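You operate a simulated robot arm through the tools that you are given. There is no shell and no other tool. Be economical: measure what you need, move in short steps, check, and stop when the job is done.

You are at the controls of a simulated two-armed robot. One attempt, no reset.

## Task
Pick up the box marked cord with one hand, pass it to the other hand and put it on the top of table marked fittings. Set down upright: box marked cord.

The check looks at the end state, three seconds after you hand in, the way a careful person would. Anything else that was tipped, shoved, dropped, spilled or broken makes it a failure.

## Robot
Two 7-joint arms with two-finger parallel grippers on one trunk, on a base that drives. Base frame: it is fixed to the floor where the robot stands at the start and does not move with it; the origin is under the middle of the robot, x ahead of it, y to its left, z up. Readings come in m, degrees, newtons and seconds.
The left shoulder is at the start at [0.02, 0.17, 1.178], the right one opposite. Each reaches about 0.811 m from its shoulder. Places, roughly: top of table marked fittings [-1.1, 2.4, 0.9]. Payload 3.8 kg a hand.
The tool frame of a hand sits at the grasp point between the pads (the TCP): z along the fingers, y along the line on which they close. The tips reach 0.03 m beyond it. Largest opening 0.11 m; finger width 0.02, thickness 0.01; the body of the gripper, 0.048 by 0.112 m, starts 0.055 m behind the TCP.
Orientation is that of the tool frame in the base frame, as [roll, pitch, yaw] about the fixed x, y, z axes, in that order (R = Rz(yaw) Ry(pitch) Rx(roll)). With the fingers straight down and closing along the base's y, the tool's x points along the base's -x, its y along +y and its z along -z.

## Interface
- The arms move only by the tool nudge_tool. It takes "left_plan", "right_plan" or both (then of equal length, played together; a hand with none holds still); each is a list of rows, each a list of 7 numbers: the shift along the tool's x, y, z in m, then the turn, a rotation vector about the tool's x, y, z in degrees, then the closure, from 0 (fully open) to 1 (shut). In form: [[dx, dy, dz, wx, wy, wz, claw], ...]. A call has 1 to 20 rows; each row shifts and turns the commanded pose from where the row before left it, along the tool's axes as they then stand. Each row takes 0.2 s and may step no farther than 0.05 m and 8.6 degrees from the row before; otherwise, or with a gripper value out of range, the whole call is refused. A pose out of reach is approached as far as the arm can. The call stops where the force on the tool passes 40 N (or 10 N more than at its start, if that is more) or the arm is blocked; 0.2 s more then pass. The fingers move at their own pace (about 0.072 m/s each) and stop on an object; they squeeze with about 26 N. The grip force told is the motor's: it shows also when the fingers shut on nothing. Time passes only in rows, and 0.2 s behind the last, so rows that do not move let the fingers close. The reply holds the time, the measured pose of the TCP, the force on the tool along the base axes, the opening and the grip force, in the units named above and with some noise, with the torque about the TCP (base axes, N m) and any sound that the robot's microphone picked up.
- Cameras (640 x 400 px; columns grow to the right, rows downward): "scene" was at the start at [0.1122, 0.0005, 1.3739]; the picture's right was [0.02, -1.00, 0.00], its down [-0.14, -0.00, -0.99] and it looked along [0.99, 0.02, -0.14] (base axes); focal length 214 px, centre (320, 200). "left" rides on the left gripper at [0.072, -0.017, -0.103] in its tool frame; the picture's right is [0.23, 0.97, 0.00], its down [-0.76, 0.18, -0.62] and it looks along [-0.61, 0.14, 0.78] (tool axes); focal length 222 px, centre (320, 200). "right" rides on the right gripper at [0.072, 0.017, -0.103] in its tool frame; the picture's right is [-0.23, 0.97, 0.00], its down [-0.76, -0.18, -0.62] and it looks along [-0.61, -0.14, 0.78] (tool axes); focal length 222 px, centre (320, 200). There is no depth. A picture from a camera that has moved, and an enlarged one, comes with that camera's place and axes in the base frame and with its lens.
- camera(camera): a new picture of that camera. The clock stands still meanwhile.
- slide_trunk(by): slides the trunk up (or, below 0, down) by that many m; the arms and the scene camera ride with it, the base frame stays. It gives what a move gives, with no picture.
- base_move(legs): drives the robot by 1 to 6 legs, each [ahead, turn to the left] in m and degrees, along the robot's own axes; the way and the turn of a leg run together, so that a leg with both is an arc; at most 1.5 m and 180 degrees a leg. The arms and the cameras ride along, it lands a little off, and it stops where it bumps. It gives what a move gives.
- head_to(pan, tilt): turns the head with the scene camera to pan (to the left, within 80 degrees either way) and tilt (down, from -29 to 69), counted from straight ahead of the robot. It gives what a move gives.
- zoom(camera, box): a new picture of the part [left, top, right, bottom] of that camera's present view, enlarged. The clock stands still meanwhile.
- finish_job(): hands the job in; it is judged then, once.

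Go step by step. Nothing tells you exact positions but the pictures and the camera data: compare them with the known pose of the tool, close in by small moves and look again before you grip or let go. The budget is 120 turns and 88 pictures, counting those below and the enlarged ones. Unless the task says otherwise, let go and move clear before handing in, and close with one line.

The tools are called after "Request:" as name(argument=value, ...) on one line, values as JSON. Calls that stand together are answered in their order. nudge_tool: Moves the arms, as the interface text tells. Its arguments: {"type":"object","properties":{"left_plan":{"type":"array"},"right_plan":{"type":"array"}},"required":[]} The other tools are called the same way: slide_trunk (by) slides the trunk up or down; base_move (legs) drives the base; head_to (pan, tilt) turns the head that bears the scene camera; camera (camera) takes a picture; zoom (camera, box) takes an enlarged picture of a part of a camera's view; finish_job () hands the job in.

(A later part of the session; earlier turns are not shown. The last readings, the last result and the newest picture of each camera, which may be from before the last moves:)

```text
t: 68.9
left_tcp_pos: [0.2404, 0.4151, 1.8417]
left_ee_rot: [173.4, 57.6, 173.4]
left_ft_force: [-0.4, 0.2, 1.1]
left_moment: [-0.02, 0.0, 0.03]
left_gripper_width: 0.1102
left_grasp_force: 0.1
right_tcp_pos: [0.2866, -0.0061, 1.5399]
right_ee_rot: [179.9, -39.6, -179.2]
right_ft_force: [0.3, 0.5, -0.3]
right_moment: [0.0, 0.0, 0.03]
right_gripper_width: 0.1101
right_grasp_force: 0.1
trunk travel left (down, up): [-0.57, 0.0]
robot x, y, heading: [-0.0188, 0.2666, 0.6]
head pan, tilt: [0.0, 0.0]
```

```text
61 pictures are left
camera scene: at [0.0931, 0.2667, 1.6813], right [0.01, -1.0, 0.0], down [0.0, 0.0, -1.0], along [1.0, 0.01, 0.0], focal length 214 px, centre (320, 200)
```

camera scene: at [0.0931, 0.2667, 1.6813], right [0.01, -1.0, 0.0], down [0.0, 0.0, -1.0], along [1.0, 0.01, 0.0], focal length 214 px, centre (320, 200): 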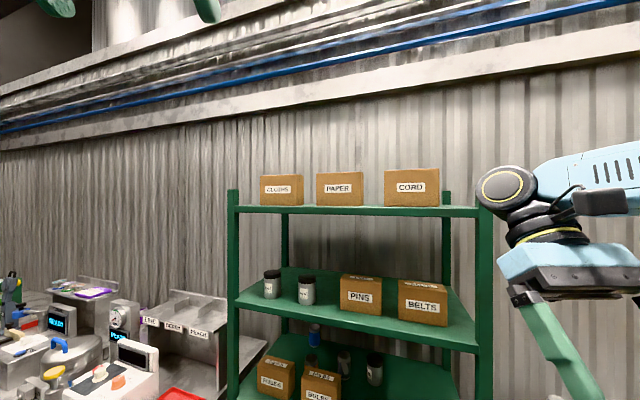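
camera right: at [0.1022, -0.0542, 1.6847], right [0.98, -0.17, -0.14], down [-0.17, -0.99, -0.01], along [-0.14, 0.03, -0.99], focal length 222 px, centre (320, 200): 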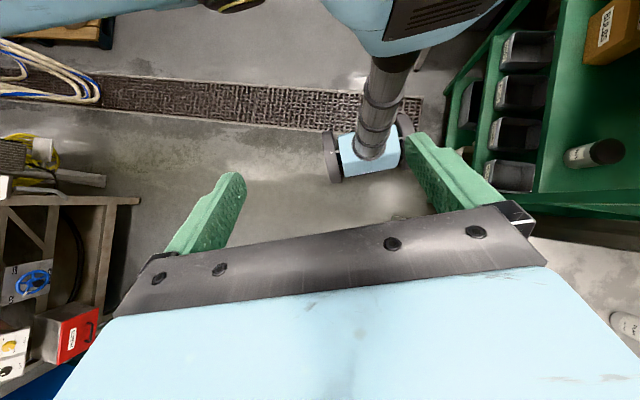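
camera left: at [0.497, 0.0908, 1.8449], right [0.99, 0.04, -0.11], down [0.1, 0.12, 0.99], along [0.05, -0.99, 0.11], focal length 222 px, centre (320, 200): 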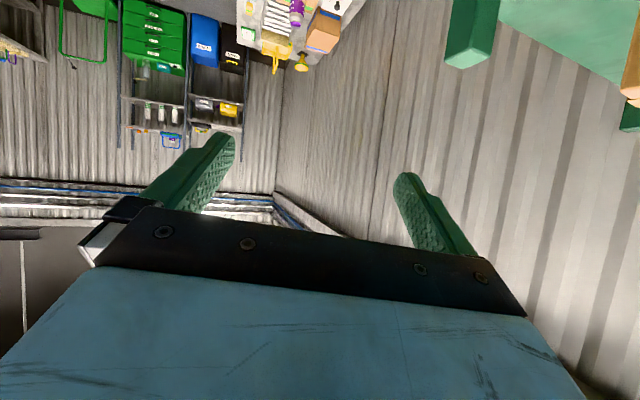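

Good clear view: the boxes are undisturbed and my estimate of the cord box holds. Here in free space I'll bring the right hand upright and yaw it so it closes along the box depth.

Request:
nudge_tool(right_plan=[[0, 0, 0, 0, -8, 0, 0], [0, 0, 0, 0, -8, 0, 0], [0, 0, 0, 0, -8, 0, 0], [0, 0, 0, 0, -8, 0, 0], [0, 0, 0, 0, -8, 0, 0], [0, 0, 0, 0, 0, -8, 0], [0, 0, 0, 0, 0, -8, 0], [0, 0, 0, 0, 0, -8, 0], [0, 0, 0, 0, 0, -8, 0], [0, 0, 0, 0, 0, -8, 0], [0, 0, 0, 0, 0, -8, 0], [0, 0, 0, 0, 0, -8, 0], [0, 0, 0, 0, 0, -8, 0], [0, 0, 0, 0, 0, -8, 0], [0, 0, 0, 0, 0, 0, 0]])

Request:
head_to(pan=-30, tilt=0)

Request:
camera(camera="scene")

```text
t: 72.1
left_tcp_pos: [0.2409, 0.4146, 1.8421]
left_ee_rot: [173.4, 57.5, 173.4]
left_ft_force: [0.8, 0.9, 0.1]
left_moment: [0.04, 0.01, 0.01]
left_gripper_width: 0.1099
left_grasp_force: 0.2
right_tcp_pos: [0.2872, -0.0066, 1.5407]
right_ee_rot: [-179.7, 0.1, -107.2]
right_ft_force: [0.4, -0.3, 0.4]
right_moment: [0.01, -0.01, -0.01]
right_gripper_width: 0.11
right_grasp_force: 0.1
trunk travel left (down, up): [-0.57, 0.0]
robot x, y, heading: [-0.014, 0.264, 0.8]
head pan, tilt: [0.0, 0.0]
```

```text
t: 73.0
left_tcp_pos: [0.2391, 0.4153, 1.8417]
left_ee_rot: [173.4, 57.5, 173.6]
left_ft_force: [0.2, 0.5, 0.7]
left_moment: [0.03, -0.01, 0.01]
left_gripper_width: 0.11
left_grasp_force: 0.0
right_tcp_pos: [0.2863, -0.0063, 1.5392]
right_ee_rot: [-179.8, 0.1, -107.3]
right_ft_force: [0.1, 0.0, 0.3]
right_moment: [0.0, -0.03, 0.0]
right_gripper_width: 0.1098
right_grasp_force: 0.0
trunk travel left (down, up): [-0.57, 0.0]
robot x, y, heading: [-0.0175, 0.2709, 0.7]
head pan, tilt: [-30.0, 0.0]
```

```text
60 pictures are left
camera scene: at [0.0816, 0.2215, 1.6813], right [-0.49, -0.87, 0.0], down [0.0, 0.0, -1.0], along [0.87, -0.49, 0.0], focal length 214 px, centre (320, 200)
```

scene: 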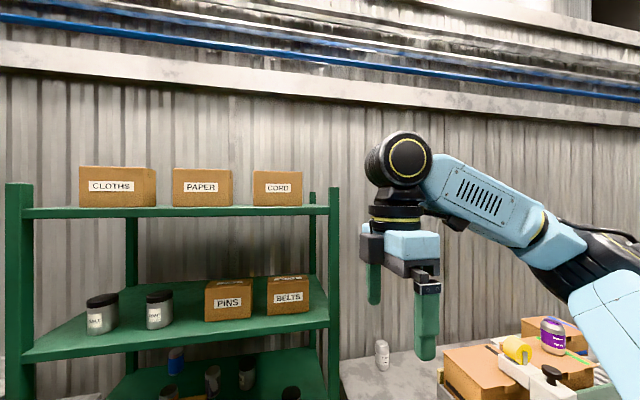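

The yaw is right at -107 and the elbow stays to the right, away from the rack. Next I raise the hand while tilting the fingers to point left and down.

Request:
nudge_tool(right_plan=[[0, -0.006, -0.034, 0, -8, 0, 0], [-0.0047, -0.006, -0.0337, 0, -8, 0, 0], [-0.0094, -0.006, -0.0327, 0, -8, 0, 0], [-0.0138, -0.006, -0.031, 0, -8, 0, 0], [-0.018, -0.006, -0.0288, 0, -8, 0, 0], [-0.0219, -0.006, -0.026, 0, -8, 0, 0], [-0.0253, -0.006, -0.0228, 0, -8, 0, 0], [-0.028, -0.006, -0.019, 0, -8, 0, 0], [0, 0, 0, 0, 0, 0, 0]])

Request:
camera(camera="scene")

```text
t: 75.0
left_tcp_pos: [0.2411, 0.4144, 1.8419]
left_ee_rot: [173.5, 57.5, 173.6]
left_ft_force: [-0.2, -0.1, 0.8]
left_moment: [-0.01, 0.01, 0.0]
left_gripper_width: 0.1098
left_grasp_force: 0.1
right_tcp_pos: [0.332, -0.0223, 1.8099]
right_ee_rot: [-179.4, 64.2, -106.7]
right_ft_force: [0.5, 0.7, -0.2]
right_moment: [0.02, 0.0, -0.02]
right_gripper_width: 0.11
right_grasp_force: 0.1
trunk travel left (down, up): [-0.57, 0.0]
robot x, y, heading: [-0.0147, 0.268, 0.7]
head pan, tilt: [-30.0, 0.0]
```

```text
59 pictures are left
camera scene: at [0.0813, 0.2213, 1.6813], right [-0.49, -0.87, 0.0], down [0.0, 0.0, -1.0], along [0.87, -0.49, 0.0], focal length 214 px, centre (320, 200)
```

scene: 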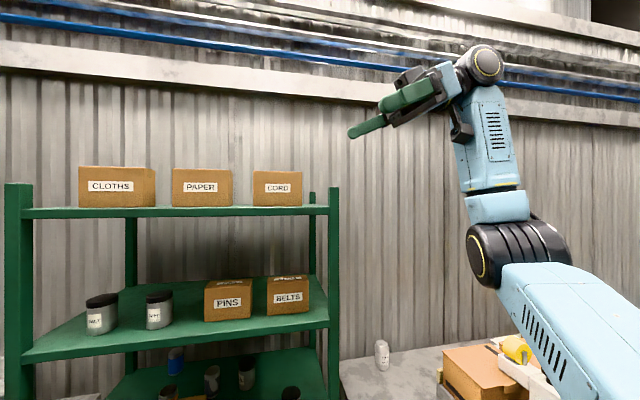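

The arm is now well placed for the approach. I'll drive in toward the rack, first most of the way.

Request:
base_move(legs=[[0, -11], [0.3, 0], [0, 10]])

Request:
camera(camera="scene")

Request:
camera(camera="right")

```text
t: 78.5
left_tcp_pos: [0.5306, 0.3571, 1.8418]
left_ee_rot: [173.4, 57.4, 172.4]
left_ft_force: [0.6, -0.2, 0.0]
left_moment: [0.02, 0.01, 0.01]
left_gripper_width: 0.11
left_grasp_force: 0.2
right_tcp_pos: [0.6141, -0.0821, 1.8118]
right_ee_rot: [-179.4, 64.2, -107.8]
right_ft_force: [0.5, 0.4, 0.0]
right_moment: [0.02, 0.05, 0.04]
right_gripper_width: 0.11
right_grasp_force: 0.1
trunk travel left (down, up): [-0.57, 0.0]
robot x, y, heading: [0.2701, 0.216, -0.3]
head pan, tilt: [-30.0, 0.0]
```

```text
58 pictures are left
camera scene: at [0.3689, 0.1667, 1.6812], right [-0.51, -0.86, 0.0], down [0.0, 0.0, -1.0], along [0.86, -0.51, 0.0], focal length 214 px, centre (320, 200)
```

scene: 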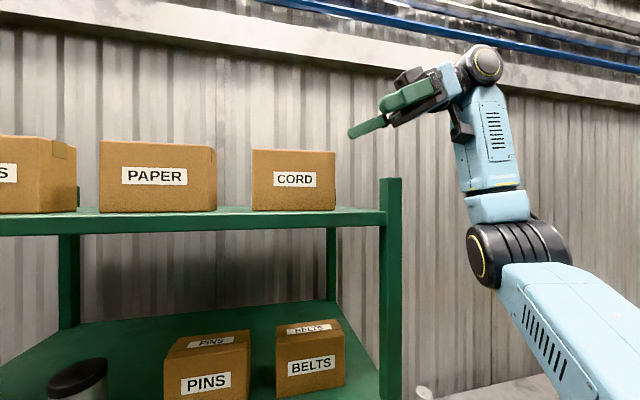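

```text
57 pictures are left
camera right: at [0.5579, -0.1938, 1.7896], right [-0.89, 0.4, 0.2], down [0.09, -0.27, 0.96], along [0.44, 0.87, 0.21], focal length 222 px, centre (320, 200)
```

right: 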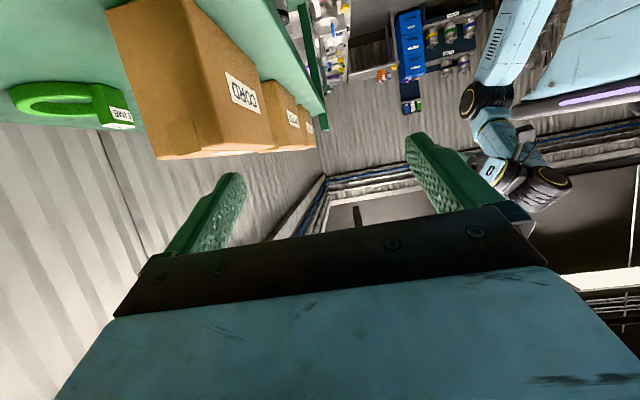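

The green item behind the box is a clamp far back near x≈0.95, so it is clear. I'll drive the last 0.11 m straight in.

Request:
base_move(legs=[[0.11, 0]])

Request:
camera(camera="scene")

Request:
camera(camera="right")

```text
t: 79.7
left_tcp_pos: [0.6376, 0.3555, 1.8412]
left_ee_rot: [173.2, 57.4, 172.4]
left_ft_force: [-0.1, 0.2, 0.6]
left_moment: [0.02, 0.04, -0.02]
left_gripper_width: 0.1101
left_grasp_force: 0.0
right_tcp_pos: [0.721, -0.0826, 1.8115]
right_ee_rot: [-179.1, 64.4, -107.7]
right_ft_force: [-0.3, 0.3, 1.0]
right_moment: [-0.01, 0.02, 0.02]
right_gripper_width: 0.1098
right_grasp_force: 0.0
trunk travel left (down, up): [-0.57, 0.0]
robot x, y, heading: [0.3771, 0.2143, -0.5]
head pan, tilt: [-30.0, 0.0]
```

```text
56 pictures are left
camera scene: at [0.4752, 0.1662, 1.6814], right [-0.51, -0.86, 0.0], down [0.0, 0.0, -1.0], along [0.86, -0.51, 0.0], focal length 214 px, centre (320, 200)
```

scene: 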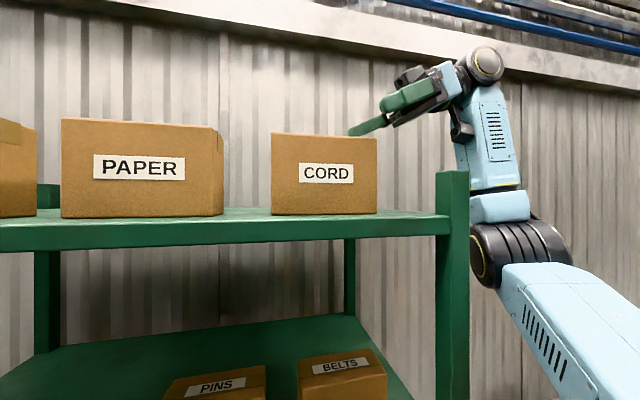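

```text
55 pictures are left
camera right: at [0.6641, -0.1943, 1.7902], right [-0.89, 0.4, 0.2], down [0.09, -0.27, 0.96], along [0.44, 0.87, 0.21], focal length 222 px, centre (320, 200)
```

right: 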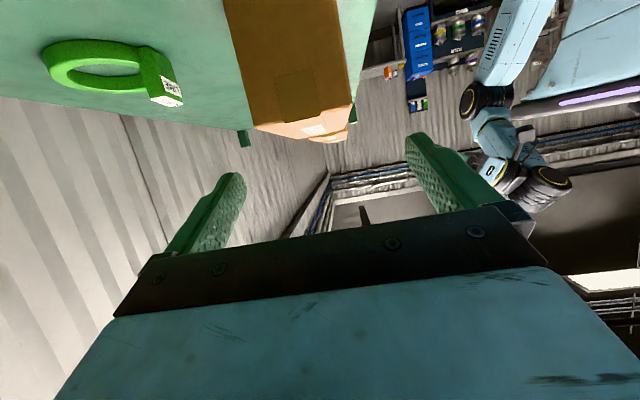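

The fingers line up with the box: the predicted and seen end-face positions agree within a few pixels. I'll slide left over the box and tilt down to straddle it near the top.

Request:
nudge_tool(right_plan=[[-0.013, 0, 0.027, 0, 0, 0, 0], [-0.013, 0, 0.027, 0, 0, 0, 0], [0.018, 0, 0.0087, 0, 8, 0, 0], [0.0166, 0, 0.0112, 0, 8, 0, 0], [0.0149, 0, 0.0134, 0, 8, 0, 0], [0, 0, 0, 0, 0, 0, 0]])

Request:
camera(camera="scene")

Request:
camera(camera="right")

```text
t: 81.0
left_tcp_pos: [0.637, 0.3525, 1.8428]
left_ee_rot: [173.0, 57.5, 172.2]
left_ft_force: [-0.8, 0.3, 0.1]
left_moment: [0.04, -0.01, 0.05]
left_gripper_width: 0.11
left_grasp_force: 0.1
right_tcp_pos: [0.7397, -0.029, 1.7496]
right_ee_rot: [-179.6, 40.3, -108.1]
right_ft_force: [-0.4, 0.0, 0.1]
right_moment: [0.0, -0.01, 0.0]
right_gripper_width: 0.1101
right_grasp_force: 0.0
trunk travel left (down, up): [-0.57, 0.0]
robot x, y, heading: [0.3776, 0.2155, -0.3]
head pan, tilt: [-30.0, 0.0]
```

```text
54 pictures are left
camera scene: at [0.4758, 0.1632, 1.6813], right [-0.51, -0.86, 0.0], down [0.0, 0.0, -1.0], along [0.86, -0.51, 0.0], focal length 214 px, centre (320, 200)
```

scene: 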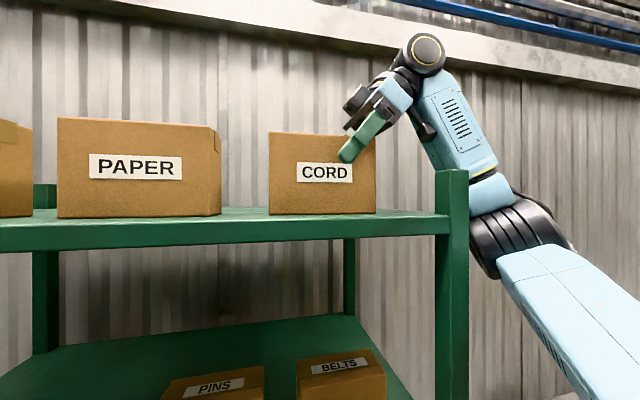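

```text
53 pictures are left
camera right: at [0.6845, -0.1383, 1.7819], right [-0.87, 0.47, 0.14], down [0.22, 0.11, 0.97], along [0.44, 0.87, -0.2], focal length 222 px, centre (320, 200)
```

right: 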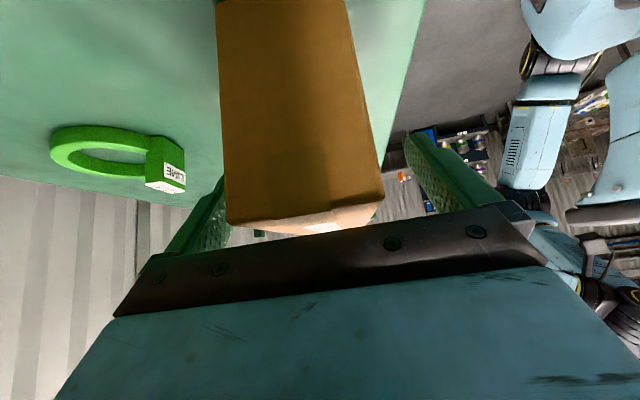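

The fingers straddle the box, so I'll close on it.

Request:
nudge_tool(right_plan=[[0, 0, 0, 0, 0, 0, 0.5], [0, 0, 0, 0, 0, 0, 0.8], [0, 0, 0, 0, 0, 0, 1], [0, 0, 0, 0, 0, 0, 1], [0, 0, 0, 0, 0, 0, 1], [0, 0, 0, 0, 0, 0, 1]])

Request:
camera(camera="scene")

Request:
camera(camera="right")

```text
t: 82.5
left_tcp_pos: [0.6396, 0.3568, 1.8429]
left_ee_rot: [173.4, 57.6, 172.4]
left_ft_force: [-0.8, 0.9, 0.1]
left_moment: [0.01, 0.0, 0.0]
left_gripper_width: 0.1099
left_grasp_force: 0.1
right_tcp_pos: [0.7406, -0.0259, 1.7513]
right_ee_rot: [-179.5, 40.3, -108.1]
right_ft_force: [-0.7, 0.2, 1.8]
right_moment: [0.01, -0.08, -0.09]
right_gripper_width: 0.0619
right_grasp_force: 26.4
trunk travel left (down, up): [-0.57, 0.0]
robot x, y, heading: [0.3804, 0.2177, -0.3]
head pan, tilt: [-30.0, 0.0]
```

```text
52 pictures are left
camera scene: at [0.4759, 0.1661, 1.6814], right [-0.51, -0.86, 0.0], down [0.0, 0.0, -1.0], along [0.86, -0.51, 0.0], focal length 214 px, centre (320, 200)
```

scene: 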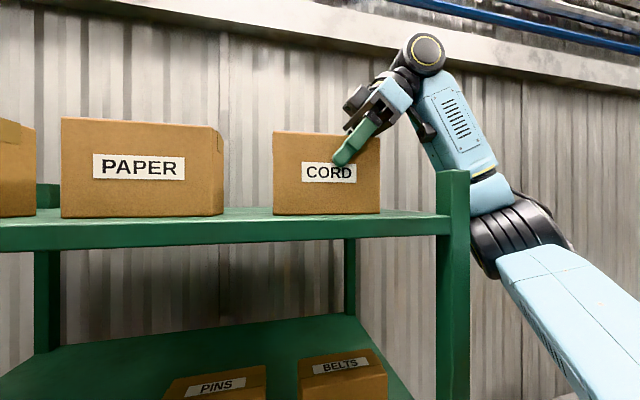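

```text
51 pictures are left
camera right: at [0.6848, -0.135, 1.7825], right [-0.87, 0.47, 0.14], down [0.22, 0.11, 0.97], along [0.44, 0.87, -0.2], focal length 222 px, centre (320, 200)
```

right: 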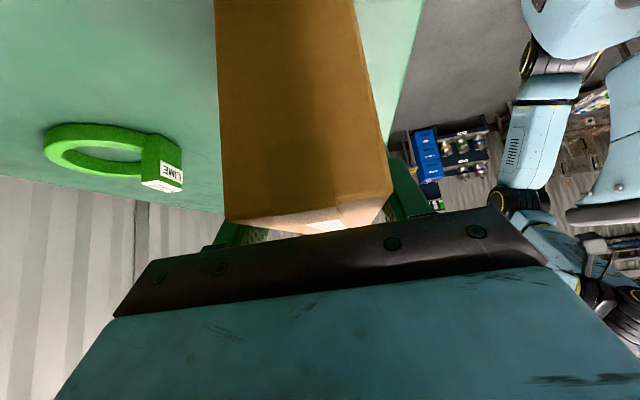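

The grip holds at 62 mm and 26 N. I'll lift a little first, then check.

Request:
nudge_tool(right_plan=[[-0.0064, 0, -0.0077, 0, 0, 0, 1], [-0.0064, 0, -0.0077, 0, 0, 0, 1], [-0.0064, 0, -0.0077, 0, 0, 0, 1], [0, 0, 0, 0, 0, 0, 1]])

Request:
camera(camera="scene")

```text
t: 83.5
left_tcp_pos: [0.6378, 0.3572, 1.8417]
left_ee_rot: [173.3, 57.6, 172.3]
left_ft_force: [-1.0, 0.1, -0.3]
left_moment: [-0.04, 0.0, 0.01]
left_gripper_width: 0.1098
left_grasp_force: 0.1
right_tcp_pos: [0.7416, -0.0258, 1.7811]
right_ee_rot: [-179.6, 40.2, -108.0]
right_ft_force: [-0.5, 0.1, -1.2]
right_moment: [-0.07, -0.02, 0.03]
right_gripper_width: 0.062
right_grasp_force: 25.9
trunk travel left (down, up): [-0.57, 0.0]
robot x, y, heading: [0.3794, 0.212, -0.5]
head pan, tilt: [-30.0, 0.0]
```

```text
50 pictures are left
camera scene: at [0.4764, 0.1658, 1.6813], right [-0.51, -0.86, 0.0], down [0.0, 0.0, -1.0], along [0.86, -0.51, 0.0], focal length 214 px, centre (320, 200)
```

scene: 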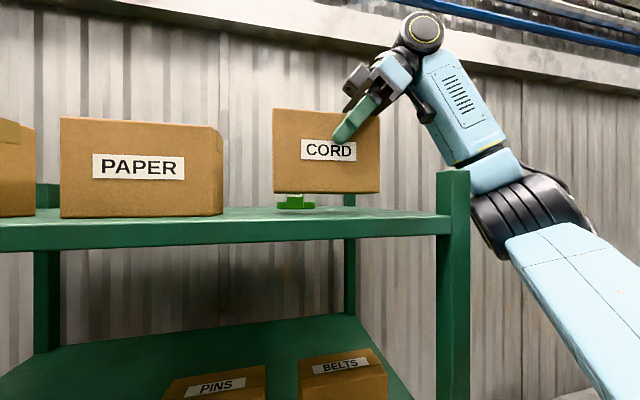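

The box is lifted level, 3 cm clear of the shelf. Now I back straight out.

Request:
base_move(legs=[[-0.5, 0]])

Request:
camera(camera="scene")

```text
t: 86.4
left_tcp_pos: [0.1393, 0.3597, 1.8423]
left_ee_rot: [173.2, 57.5, 172.0]
left_ft_force: [0.7, -0.5, -0.1]
left_moment: [0.03, 0.02, 0.0]
left_gripper_width: 0.1098
left_grasp_force: 0.0
right_tcp_pos: [0.2385, -0.0225, 1.7811]
right_ee_rot: [-179.6, 40.2, -108.6]
right_ft_force: [0.1, -1.1, -2.3]
right_moment: [-0.01, 0.03, 0.03]
right_gripper_width: 0.0616
right_grasp_force: 26.3
trunk travel left (down, up): [-0.57, 0.0]
robot x, y, heading: [-0.1219, 0.2205, -0.8]
head pan, tilt: [-30.0, 0.0]
```

```text
49 pictures are left
camera scene: at [-0.0245, 0.1709, 1.6812], right [-0.51, -0.86, 0.0], down [0.0, 0.0, -1.0], along [0.86, -0.51, 0.0], focal length 214 px, centre (320, 200)
```

scene: 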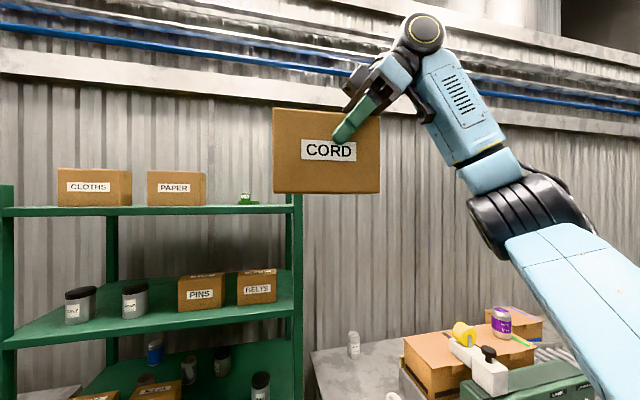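

I have the box clear of the rack, and nothing else moved. I'll lower the trunk to a comfortable height and look toward the left for the fittings table.

Request:
slide_trunk(by=-0.25)

Request:
head_to(pan=80, tilt=10)

Request:
camera(camera="scene")

```text
t: 89.0
left_tcp_pos: [0.1375, 0.3598, 1.592]
left_ee_rot: [173.3, 57.5, 172.0]
left_ft_force: [0.4, 0.4, 0.0]
left_moment: [-0.02, 0.03, -0.02]
left_gripper_width: 0.1098
left_grasp_force: 0.1
right_tcp_pos: [0.2371, -0.0214, 1.5305]
right_ee_rot: [-179.6, 40.2, -108.6]
right_ft_force: [-0.4, -0.2, -0.8]
right_moment: [0.0, 0.01, 0.0]
right_gripper_width: 0.0616
right_grasp_force: 25.8
trunk travel left (down, up): [-0.32, 0.25]
robot x, y, heading: [-0.1249, 0.2203, -1.1]
head pan, tilt: [-30.0, 0.0]
```

```text
t: 90.9
left_tcp_pos: [0.1392, 0.3596, 1.5917]
left_ee_rot: [173.3, 57.5, 171.9]
left_ft_force: [-0.1, 0.1, 0.8]
left_moment: [-0.02, -0.05, -0.01]
left_gripper_width: 0.1099
left_grasp_force: 0.0
right_tcp_pos: [0.2378, -0.0211, 1.529]
right_ee_rot: [-179.6, 40.2, -108.5]
right_ft_force: [0.6, 0.0, -1.1]
right_moment: [0.01, 0.03, -0.02]
right_gripper_width: 0.0618
right_grasp_force: 25.9
trunk travel left (down, up): [-0.32, 0.25]
robot x, y, heading: [-0.1204, 0.2202, -0.8]
head pan, tilt: [80.0, 10.0]
```

```text
48 pictures are left
camera scene: at [-0.085, 0.3084, 1.4153], right [0.98, -0.19, 0.0], down [-0.03, -0.17, -0.98], along [0.19, 0.97, -0.17], focal length 214 px, centre (320, 200)
```

scene: 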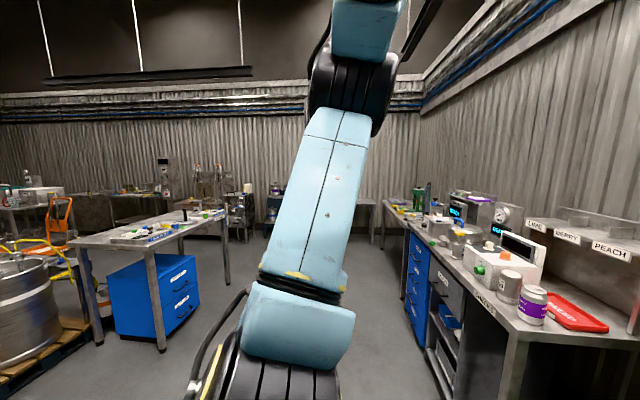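

The fittings table is the one with the blue drawers, ahead and left. Before going there I'll do the handover here in free space, starting by bringing the left hand upright and yawing it to mirror the right.

Request:
nudge_tool(left_plan=[[0, 0, 0.03, 0, 8, 0, 0], [0, 0, 0.03, 0, 8, 0, 0], [0, 0, 0.03, 0, 8, 0, 0], [0, 0, 0.03, 0, 8, 0, 0], [0, 0, 0.03, 0, 8, 0, 0], [0, 0, 0.03, 0, 8, 0, 0], [0, 0, 0.03, 0, 8, 0, 0], [0, 0, 0, 0, 0, 8, 0], [0, 0, 0, 0, 0, 8, 0], [0, 0, 0, 0, 0, 8, 0], [0, 0, 0, 0, 0, 8, 0], [0, 0, 0, 0, 0, 8, 0], [0, 0, 0, 0, 0, 8, 0], [0, 0, 0, 0, 0, 8, 0], [0, 0, 0, 0, 0, 8, 0], [0, 0, 0, 0, 0, 8, 0], [0, 0, 0, 0, 0, 8, 0], [0, 0, 0, 0, 0, 0, 0]])

Request:
head_to(pan=0, tilt=10)

Request:
camera(camera="scene")

```text
t: 94.7
left_tcp_pos: [0.251, 0.3661, 1.4233]
left_ee_rot: [177.7, -3.2, 97.4]
left_ft_force: [-0.6, -0.2, 0.7]
left_moment: [0.0, 0.06, 0.0]
left_gripper_width: 0.1099
left_grasp_force: 0.1
right_tcp_pos: [0.2386, -0.0221, 1.5299]
right_ee_rot: [-179.6, 40.1, -108.6]
right_ft_force: [0.1, 0.4, -1.3]
right_moment: [0.0, 0.02, -0.01]
right_gripper_width: 0.0618
right_grasp_force: 25.5
trunk travel left (down, up): [-0.32, 0.25]
robot x, y, heading: [-0.1196, 0.217, -0.8]
head pan, tilt: [80.0, 10.0]
```

```text
t: 96.2
left_tcp_pos: [0.2506, 0.3657, 1.4242]
left_ee_rot: [177.8, -3.3, 97.6]
left_ft_force: [-0.2, 0.0, 0.2]
left_moment: [-0.01, 0.0, 0.01]
left_gripper_width: 0.1098
left_grasp_force: 0.1
right_tcp_pos: [0.2377, -0.0221, 1.5313]
right_ee_rot: [-179.6, 40.2, -108.6]
right_ft_force: [0.9, -0.3, -1.6]
right_moment: [-0.05, -0.01, 0.0]
right_gripper_width: 0.0615
right_grasp_force: 26.4
trunk travel left (down, up): [-0.32, 0.25]
robot x, y, heading: [-0.1247, 0.215, -1.1]
head pan, tilt: [0.0, 10.0]
```

```text
47 pictures are left
camera scene: at [-0.0097, 0.2158, 1.4153], right [-0.01, -1.0, 0.0], down [-0.17, 0.0, -0.98], along [0.98, -0.01, -0.17], focal length 214 px, centre (320, 200)
```

scene: 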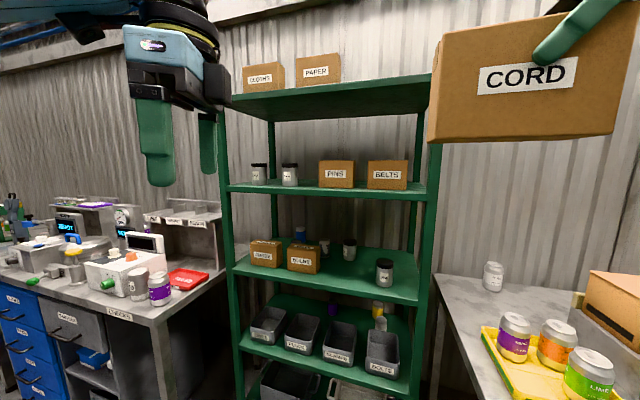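

Now I turn the box square to the robot, bring it to the middle, and tilt the left hand to mirror the right at a standoff.

Request:
nudge_tool(left_plan=[[0, 0.006, 0, 0, 0, 8.5, 0], [0, 0.006, 0, 0, -8, 0, 0], [0, 0.006, 0, 0, -8, 0, 0], [0, 0.006, 0, 0, -8, 0, 0], [0, 0.006, 0, 0, -8, 0, 0], [0, 0.006, 0, 0, -8, 0, 0], [0, 0.006, 0, 0, -8, 0, 0], [0, 0.006, 0, 0, -8, 0, 0], [0, 0.002, 0, 0, -8, 0, 0], [0, 0, 0, 0, -4, 0, 0]], right_plan=[[0, 0, 0, -5.48, 0, -6.49, 1], [0, 0, 0, -5.48, 0, -6.49, 1], [-0.0095, -0.01, 0.041, 0, 0, 0, 1], [-0.0095, -0.01, 0.041, 0, 0, 0, 1], [-0.0095, -0.01, 0.041, 0, 0, 0, 1], [-0.0095, -0.01, 0.041, 0, 0, 0, 1], [-0.0095, -0.01, 0.041, 0, 0, 0, 1], [-0.0095, -0.01, 0.041, 0, 0, 0, 1], [0, 0, 0, 0, 0, 0, 1], [0, 0, 0, 0, 0, 0, 1]])

Request:
camera(camera="scene")

Request:
camera(camera="left")

```text
t: 98.4
left_tcp_pos: [0.3009, 0.367, 1.4254]
left_ee_rot: [176.0, 64.5, 85.4]
left_ft_force: [0.1, 0.4, -1.0]
left_moment: [-0.01, -0.04, -0.03]
left_gripper_width: 0.1099
left_grasp_force: 0.1
right_tcp_pos: [0.3055, 0.1801, 1.3818]
right_ee_rot: [-179.6, 40.1, -91.6]
right_ft_force: [0.3, 0.2, -1.2]
right_moment: [0.0, 0.02, -0.06]
right_gripper_width: 0.062
right_grasp_force: 25.3
trunk travel left (down, up): [-0.32, 0.25]
robot x, y, heading: [-0.1244, 0.2196, -1.0]
head pan, tilt: [0.0, 10.0]
```

```text
46 pictures are left
camera scene: at [-0.0093, 0.2162, 1.4153], right [-0.02, -1.0, 0.0], down [-0.17, 0.0, -0.98], along [0.98, -0.02, -0.17], focal length 214 px, centre (320, 200)
```

scene: 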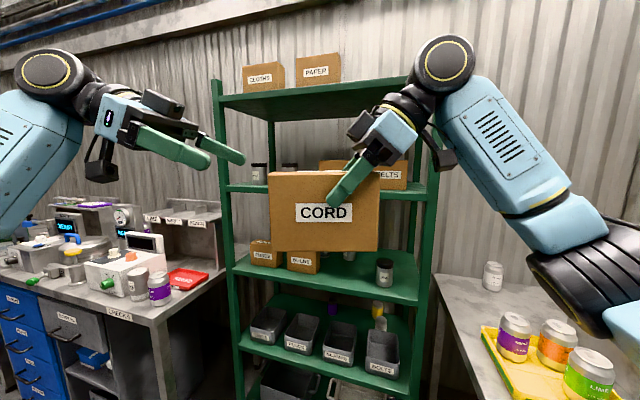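

```text
45 pictures are left
camera left: at [0.2873, 0.4912, 1.402], right [0.98, 0.08, -0.18], down [0.15, 0.23, 0.96], along [0.12, -0.97, 0.22], focal length 222 px, centre (320, 200)
```

left: 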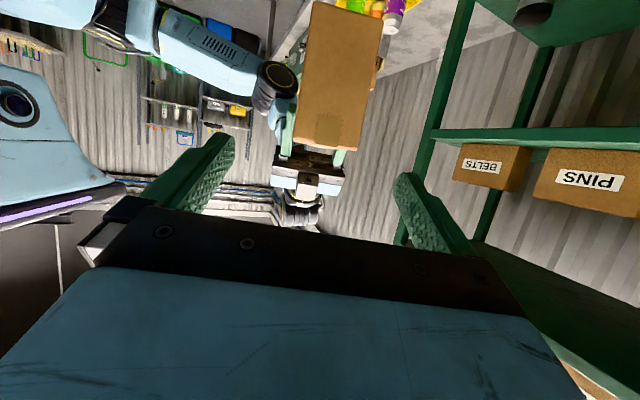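

The geometry agrees: the box spans y 0.135–0.282, and the left hand is lined up off its left end. I'll trim the yaw and bring the left hand in over the end.

Request:
nudge_tool(left_plan=[[0, 0, 0, -2.7, 0, -1.3, 0], [0.002, 0.0016, 0.026, 0, 0, 0, 0], [0.002, 0.0016, 0.026, 0, 0, 0, 0], [0.002, 0.0016, 0.026, 0, 0, 0, 0], [0.002, 0.0016, 0.024, 0, 0, 0, 0], [0.002, 0.0016, 0.02, 0, 0, 0, 0], [0, 0, 0, 0, 0, 0, 0]])

Request:
camera(camera="scene")

Request:
camera(camera="left")

```text
t: 100.0
left_tcp_pos: [0.3115, 0.26, 1.365]
left_ee_rot: [175.9, 64.4, 88.3]
left_ft_force: [-0.2, 0.7, -0.3]
left_moment: [0.01, 0.01, 0.02]
left_gripper_width: 0.1101
left_grasp_force: 0.0
right_tcp_pos: [0.305, 0.1789, 1.3812]
right_ee_rot: [-179.6, 40.1, -91.6]
right_ft_force: [0.0, 1.1, -0.4]
right_moment: [-0.02, -0.02, 0.01]
right_gripper_width: 0.0617
right_grasp_force: 26.2
trunk travel left (down, up): [-0.32, 0.25]
robot x, y, heading: [-0.1232, 0.2182, -0.9]
head pan, tilt: [0.0, 10.0]
```

```text
44 pictures are left
camera scene: at [-0.0098, 0.2161, 1.4153], right [-0.02, -1.0, 0.0], down [-0.17, 0.0, -0.98], along [0.98, -0.02, -0.17], focal length 214 px, centre (320, 200)
```

scene: 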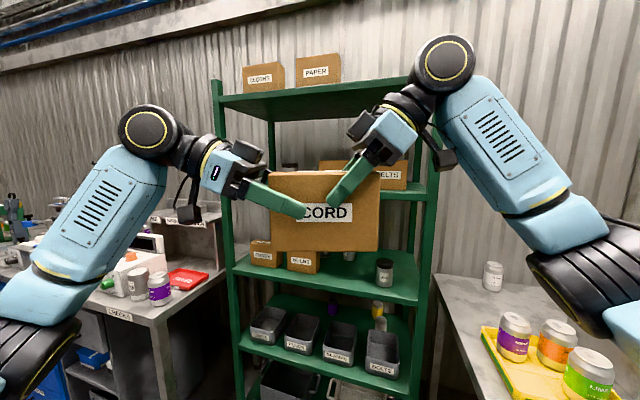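

```text
43 pictures are left
camera left: at [0.2918, 0.3842, 1.3416], right [0.98, 0.13, -0.18], down [0.14, 0.24, 0.96], along [0.17, -0.96, 0.22], focal length 222 px, centre (320, 200)
```

left: 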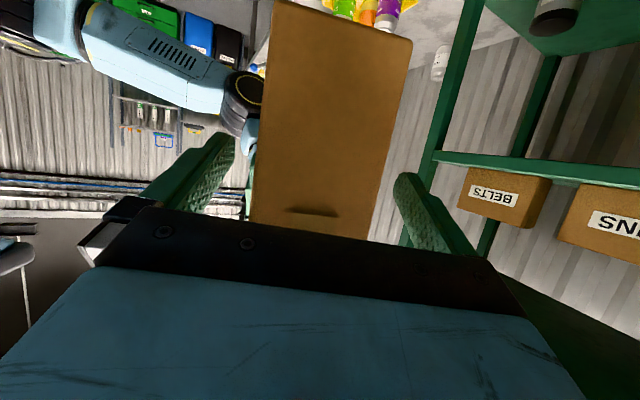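

The left fingers straddle the end and the two hands are clear of each other. A small roll and centring correction, then I close the left hand while the right keeps holding.

Request:
nudge_tool(left_plan=[[0, -0.005, 0, 4, 0, 0, 0], [0, 0, 0, 0, 0, 0, 0.5], [0, 0, 0, 0, 0, 0, 0.8], [0, 0, 0, 0, 0, 0, 1], [0, 0, 0, 0, 0, 0, 1], [0, 0, 0, 0, 0, 0, 1], [0, 0, 0, 0, 0, 0, 1]])

Request:
zoom(camera="scene", box=[220, 100, 460, 290])

```text
t: 101.6
left_tcp_pos: [0.3087, 0.2604, 1.3636]
left_ee_rot: [180.0, 64.5, 88.3]
left_ft_force: [-0.5, 0.0, 1.3]
left_moment: [0.05, -0.05, -0.55]
left_gripper_width: 0.0617
left_grasp_force: 26.3
right_tcp_pos: [0.3046, 0.1796, 1.3815]
right_ee_rot: [-179.5, 40.1, -91.7]
right_ft_force: [-0.4, -1.4, -0.5]
right_moment: [0.01, 0.01, 0.5]
right_gripper_width: 0.0617
right_grasp_force: 25.9
trunk travel left (down, up): [-0.32, 0.25]
robot x, y, heading: [-0.1204, 0.2164, -1.1]
head pan, tilt: [0.0, 10.0]
```

```text
2.11 times, centred on (340, 195) of scene
camera zoom: at [-0.0097, 0.2157, 1.4153], right [-0.02, -1.0, 0.0], down [-0.17, 0.0, -0.98], along [0.98, -0.02, -0.17], focal length 452 px, centre (278, 210)
```

zoom: 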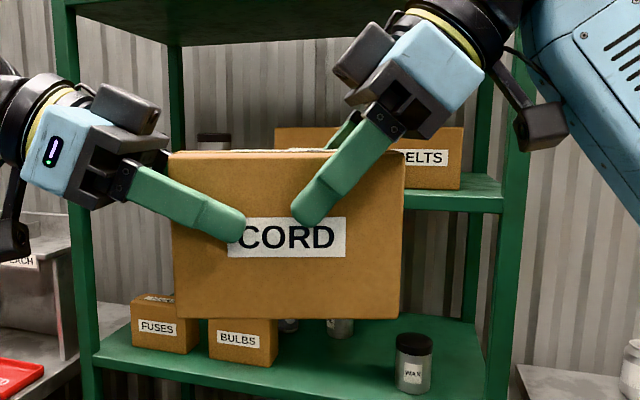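

Both hands hold the box. I'll open the right hand and draw it back along its fingers.

Request:
nudge_tool(right_plan=[[0, 0, 0, 0, 0, 0, 0.4], [0, 0, 0, 0, 0, 0, 0], [0, 0, 0, 0, 0, 0, 0], [0, 0, 0, 0, 0, 0, 0], [0, 0, -0.03, 0, 0, 0, 0], [0, 0, -0.04, 0, 0, 0, 0], [0, 0, -0.04, 0, 0, 0, 0], [0, 0, -0.03, 0, 0, 0, 0], [0, 0, 0, 0, 0, 0, 0]])

Request:
camera(camera="scene")

```text
t: 103.6
left_tcp_pos: [0.308, 0.2591, 1.3641]
left_ee_rot: [-179.9, 64.5, 88.4]
left_ft_force: [0.2, -0.4, -0.3]
left_moment: [0.04, -0.02, -0.03]
left_gripper_width: 0.0617
left_grasp_force: 25.8
right_tcp_pos: [0.302, 0.0887, 1.4892]
right_ee_rot: [-179.6, 40.3, -91.6]
right_ft_force: [0.0, -0.3, 0.1]
right_moment: [-0.02, 0.02, 0.01]
right_gripper_width: 0.1099
right_grasp_force: 0.1
trunk travel left (down, up): [-0.32, 0.25]
robot x, y, heading: [-0.1232, 0.2185, -1.0]
head pan, tilt: [0.0, 10.0]
```

```text
41 pictures are left
camera scene: at [-0.0093, 0.2158, 1.4152], right [-0.02, -1.0, 0.0], down [-0.17, 0.0, -0.98], along [0.98, -0.02, -0.17], focal length 214 px, centre (320, 200)
```

scene: 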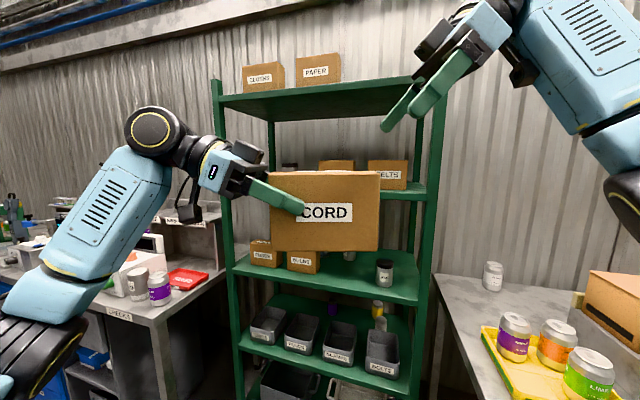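

The box is now in the left hand alone and steady. I'll turn left partway and look toward the fittings table.

Request:
base_move(legs=[[0, 60]])

Request:
head_to(pan=65, tilt=15)

Request:
camera(camera="scene")

```text
t: 106.6
left_tcp_pos: [0.0597, 0.6106, 1.3661]
left_ee_rot: [179.9, 64.5, 147.9]
left_ft_force: [-0.6, 0.7, -0.2]
left_moment: [0.02, 0.06, 0.01]
left_gripper_width: 0.0617
left_grasp_force: 26.3
right_tcp_pos: [0.2036, 0.5184, 1.49]
right_ee_rot: [-179.6, 40.2, -32.3]
right_ft_force: [-0.2, 0.5, 0.0]
right_moment: [0.01, 0.0, 0.02]
right_gripper_width: 0.1101
right_grasp_force: 0.2
trunk travel left (down, up): [-0.32, 0.25]
robot x, y, heading: [-0.1213, 0.2168, 58.4]
head pan, tilt: [0.0, 10.0]
```

```text
t: 108.0
left_tcp_pos: [0.0588, 0.611, 1.364]
left_ee_rot: [-180.0, 64.6, 148.0]
left_ft_force: [0.3, -0.6, 0.0]
left_moment: [0.05, 0.04, -0.05]
left_gripper_width: 0.0618
left_grasp_force: 25.6
right_tcp_pos: [0.2051, 0.5182, 1.4893]
right_ee_rot: [-179.7, 40.2, -32.1]
right_ft_force: [0.5, -0.6, -1.2]
right_moment: [0.02, 0.01, 0.01]
right_gripper_width: 0.1099
right_grasp_force: 0.1
trunk travel left (down, up): [-0.32, 0.25]
robot x, y, heading: [-0.1202, 0.2183, 58.5]
head pan, tilt: [65.0, 15.0]
```

```text
40 pictures are left
camera scene: at [-0.1644, 0.3133, 1.4072], right [0.83, 0.55, 0.0], down [0.14, -0.22, -0.97], along [-0.53, 0.8, -0.26], focal length 214 px, centre (320, 200)
```

scene: 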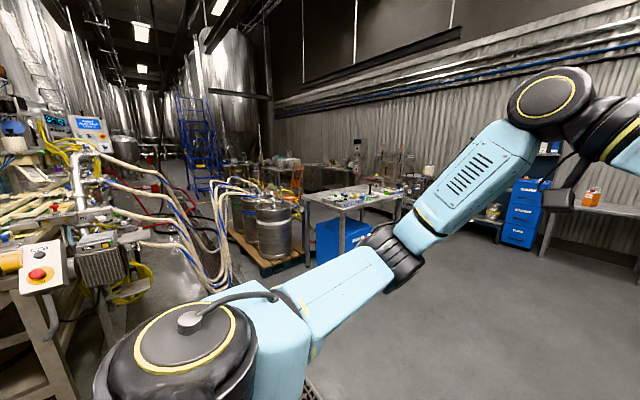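

The table's near corner is about (-0.84, 1.70), and the way there is clear. I'll drive partway and look at what is on the tabletop.

Request:
base_move(legs=[[0, 58], [0.75, 0]])

Request:
head_to(pan=0, tilt=20)

Request:
camera(camera="scene")

```text
t: 114.6
left_tcp_pos: [-0.6827, 1.2569, 1.3635]
left_ee_rot: [-180.0, 64.5, -154.7]
left_ft_force: [0.1, 0.2, 0.1]
left_moment: [-0.03, 0.05, -0.01]
left_gripper_width: 0.062
left_grasp_force: 26.2
right_tcp_pos: [-0.5289, 1.3292, 1.488]
right_ee_rot: [-179.7, 40.3, 25.3]
right_ft_force: [0.2, 0.0, 0.3]
right_moment: [-0.02, -0.01, -0.02]
right_gripper_width: 0.11
right_grasp_force: 0.1
trunk travel left (down, up): [-0.32, 0.25]
robot x, y, heading: [-0.451, 0.8919, 116.0]
head pan, tilt: [65.0, 15.0]
```

```text
t: 116.0
left_tcp_pos: [-0.6839, 1.2578, 1.3641]
left_ee_rot: [-179.9, 64.5, -154.7]
left_ft_force: [0.1, -0.6, 1.0]
left_moment: [-0.07, 0.08, -0.01]
left_gripper_width: 0.0618
left_grasp_force: 26.2
right_tcp_pos: [-0.5285, 1.3283, 1.4874]
right_ee_rot: [-179.6, 40.2, 25.3]
right_ft_force: [0.2, 0.3, -0.7]
right_moment: [-0.01, 0.03, 0.02]
right_gripper_width: 0.11
right_grasp_force: 0.0
trunk travel left (down, up): [-0.32, 0.25]
robot x, y, heading: [-0.4491, 0.8904, 115.8]
head pan, tilt: [0.0, 20.0]
```

```text
39 pictures are left
camera scene: at [-0.5032, 0.9943, 1.399], right [0.9, 0.44, 0.0], down [0.15, -0.31, -0.94], along [-0.41, 0.84, -0.34], focal length 214 px, centre (320, 200)
```

scene: 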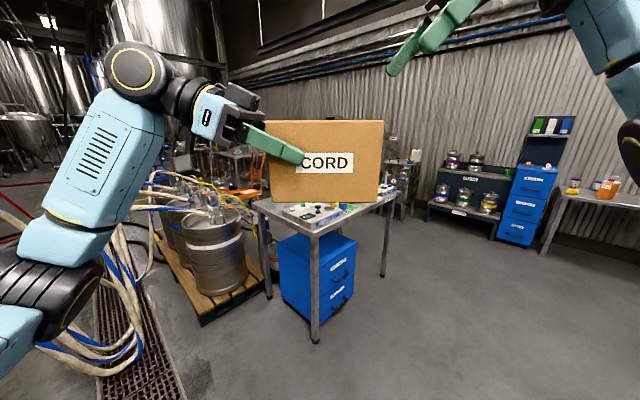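

The box blocks the view of the table, so I'll turn the body right and pan the head left, and raise the trunk for a better look down.

Request:
base_move(legs=[[0, -45]])

Request:
slide_trunk(by=0.2)

Request:
head_to(pan=50, tilt=30)

Request:
camera(camera="scene")

```text
t: 118.4
left_tcp_pos: [-0.3618, 1.3144, 1.3637]
left_ee_rot: [179.9, 64.5, 160.8]
left_ft_force: [0.4, -0.7, -0.5]
left_moment: [0.04, 0.07, 0.02]
left_gripper_width: 0.0617
left_grasp_force: 26.0
right_tcp_pos: [-0.2015, 1.2572, 1.4887]
right_ee_rot: [-179.6, 40.2, -19.0]
right_ft_force: [0.0, -0.1, 0.6]
right_moment: [0.0, -0.03, -0.03]
right_gripper_width: 0.1097
right_grasp_force: 0.1
trunk travel left (down, up): [-0.32, 0.25]
robot x, y, heading: [-0.4514, 0.893, 71.6]
head pan, tilt: [0.0, 20.0]
```

```text
t: 120.6
left_tcp_pos: [-0.3618, 1.3149, 1.5637]
left_ee_rot: [180.0, 64.6, 160.8]
left_ft_force: [0.5, -0.9, -0.5]
left_moment: [0.01, 0.02, 0.01]
left_gripper_width: 0.0615
left_grasp_force: 25.7
right_tcp_pos: [-0.2005, 1.2578, 1.6871]
right_ee_rot: [-179.6, 40.0, -19.2]
right_ft_force: [0.9, 0.7, -0.1]
right_moment: [-0.01, 0.03, 0.02]
right_gripper_width: 0.1101
right_grasp_force: 0.1
trunk travel left (down, up): [-0.52, 0.05]
robot x, y, heading: [-0.4528, 0.8881, 71.8]
head pan, tilt: [0.0, 20.0]
```

```text
t: 121.7
left_tcp_pos: [-0.3615, 1.315, 1.5639]
left_ee_rot: [179.9, 64.6, 160.9]
left_ft_force: [-1.0, -1.2, -1.1]
left_moment: [0.03, 0.07, 0.0]
left_gripper_width: 0.0616
left_grasp_force: 26.1
right_tcp_pos: [-0.2015, 1.2571, 1.6885]
right_ee_rot: [-179.6, 40.0, -19.1]
right_ft_force: [0.5, -0.4, -0.7]
right_moment: [0.0, 0.0, -0.02]
right_gripper_width: 0.1099
right_grasp_force: 0.1
trunk travel left (down, up): [-0.52, 0.05]
robot x, y, heading: [-0.4508, 0.8919, 71.5]
head pan, tilt: [50.0, 30.0]
```

```text
38 pictures are left
camera scene: at [-0.4936, 0.9888, 1.583], right [0.85, 0.52, 0.0], down [0.26, -0.43, -0.87], along [-0.45, 0.74, -0.5], focal length 214 px, centre (320, 200)
```

scene: 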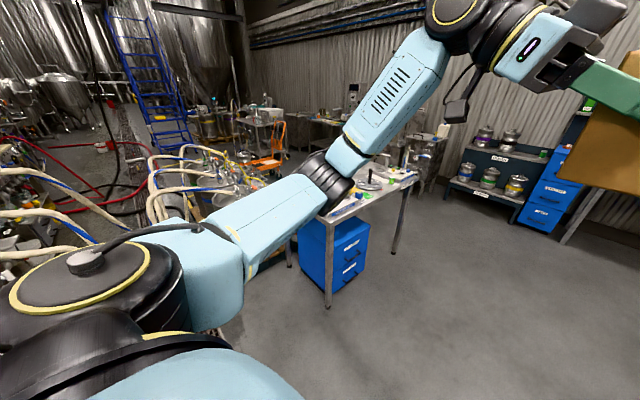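

The arm is in the way here. I'll drive round to the table's long side, where there is open floor, and face it from there.

Request:
base_move(legs=[[1.2, 0], [0, 60]])

Request:
head_to(pan=40, tilt=25)

Request:
camera(camera="scene")

Request:
camera(camera="right")

```text
t: 130.6
left_tcp_pos: [-0.3766, 2.3378, 1.5655]
left_ee_rot: [-180.0, 64.4, -139.8]
left_ft_force: [-0.2, -0.2, -1.4]
left_moment: [-0.04, 0.07, -0.01]
left_gripper_width: 0.0618
left_grasp_force: 26.1
right_tcp_pos: [-0.2447, 2.4457, 1.6879]
right_ee_rot: [-179.6, 40.1, 40.4]
right_ft_force: [0.9, 0.0, -1.0]
right_moment: [0.02, -0.02, 0.01]
right_gripper_width: 0.1101
right_grasp_force: 0.0
trunk travel left (down, up): [-0.52, 0.05]
robot x, y, heading: [-0.0557, 2.0428, 130.8]
head pan, tilt: [50.0, 30.0]
```

```text
t: 131.3
left_tcp_pos: [-0.3761, 2.3376, 1.5644]
left_ee_rot: [180.0, 64.6, -139.7]
left_ft_force: [0.7, 0.3, -0.9]
left_moment: [-0.03, 0.05, 0.01]
left_gripper_width: 0.0618
left_grasp_force: 25.6
right_tcp_pos: [-0.2459, 2.4453, 1.6893]
right_ee_rot: [-179.6, 40.2, 40.3]
right_ft_force: [0.9, 0.2, 1.2]
right_moment: [0.01, 0.02, 0.03]
right_gripper_width: 0.1098
right_grasp_force: 0.0
trunk travel left (down, up): [-0.52, 0.05]
robot x, y, heading: [-0.0563, 2.0428, 131.2]
head pan, tilt: [40.0, 25.0]
```

```text
37 pictures are left
camera scene: at [-0.1646, 2.0739, 1.5909], right [0.16, 0.99, 0.0], down [0.42, -0.07, -0.91], along [-0.9, 0.14, -0.42], focal length 214 px, centre (320, 200)
```

scene: 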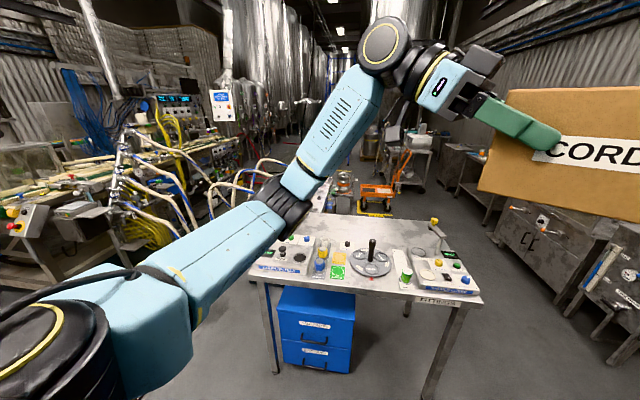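

```text
36 pictures are left
camera right: at [-0.1418, 2.512, 1.7199], right [0.49, -0.86, 0.14], down [-0.25, 0.02, 0.97], along [-0.83, -0.51, -0.21], focal length 222 px, centre (320, 200)
```

right: 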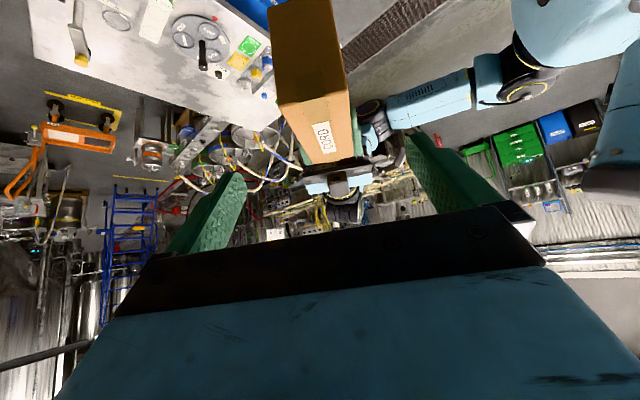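

The table is in view, with fittings along its front and what looks like a clear area at the back. I'll zoom in to find a free spot.

Request:
zoom(camera="scene", box=[240, 190, 500, 320])

Request:
zoom(camera="right", box=[20, 0, 300, 140])

```text
2.46 times, centred on (370, 255) of scene
camera zoom: at [-0.1646, 2.0739, 1.5909], right [0.16, 0.99, 0.0], down [0.42, -0.07, -0.91], along [-0.9, 0.14, -0.42], focal length 528 px, centre (197, 65)
```

zoom: 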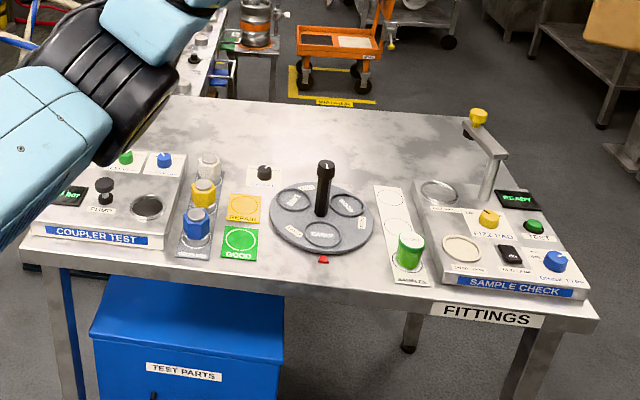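

```text
2.29 times, centred on (160, 70) of right
camera zoom: at [-0.1418, 2.512, 1.7199], right [0.49, -0.86, 0.14], down [-0.25, 0.02, 0.97], along [-0.83, -0.51, -0.21], focal length 508 px, centre (686, 497)
```

zoom: 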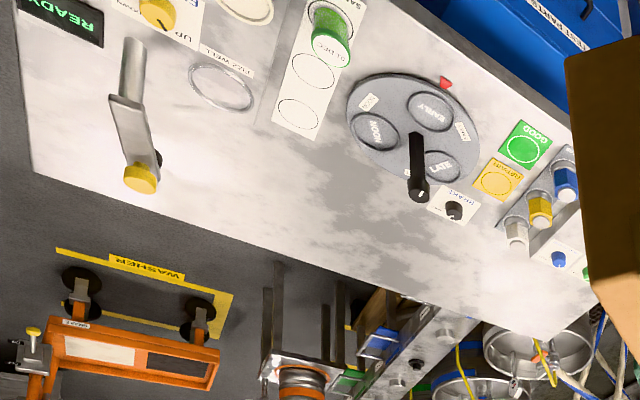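

This is confirmed as the FITTINGS table, and its back half near the far-right corner is empty. I'll go round to the far short side, where a shallow reach gets to the free area.

Request:
base_move(legs=[[0, -34], [1.5, 0], [0, 83], [0.75, 0]])

Request:
head_to(pan=70, tilt=25)

Request:
camera(camera="scene")

```text
t: 147.5
left_tcp_pos: [-1.4382, 3.5098, 1.565]
left_ee_rot: [180.0, 64.4, -92.7]
left_ft_force: [-0.4, -0.4, -1.3]
left_moment: [-0.05, -0.02, -0.03]
left_gripper_width: 0.0616
left_grasp_force: 26.3
right_tcp_pos: [-1.4275, 3.6799, 1.6884]
right_ee_rot: [-179.6, 40.1, 87.4]
right_ft_force: [0.5, 0.5, -0.3]
right_moment: [-0.01, 0.0, 0.0]
right_gripper_width: 0.1102
right_grasp_force: 0.1
trunk travel left (down, up): [-0.52, 0.05]
robot x, y, heading: [-1.0055, 3.5444, 178.1]
head pan, tilt: [40.0, 25.0]
```

```text
t: 148.4
left_tcp_pos: [-1.4372, 3.5093, 1.5642]
left_ee_rot: [-180.0, 64.5, -92.8]
left_ft_force: [0.2, -0.2, -1.7]
left_moment: [-0.07, -0.01, -0.03]
left_gripper_width: 0.0617
left_grasp_force: 25.7
right_tcp_pos: [-1.4271, 3.6799, 1.6888]
right_ee_rot: [-179.6, 40.3, 87.4]
right_ft_force: [0.2, -0.1, -0.2]
right_moment: [0.04, 0.03, -0.02]
right_gripper_width: 0.1099
right_grasp_force: 0.2
trunk travel left (down, up): [-0.52, 0.05]
robot x, y, heading: [-1.0085, 3.5422, 178.1]
head pan, tilt: [70.0, 25.0]
```

```text
33 pictures are left
camera scene: at [-1.0635, 3.4582, 1.591], right [-0.93, 0.37, 0.0], down [0.16, 0.39, -0.91], along [-0.34, -0.84, -0.42], focal length 214 px, centre (320, 200)
```

scene: 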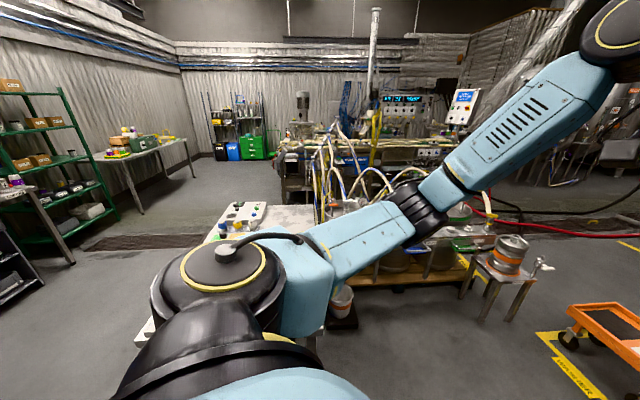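

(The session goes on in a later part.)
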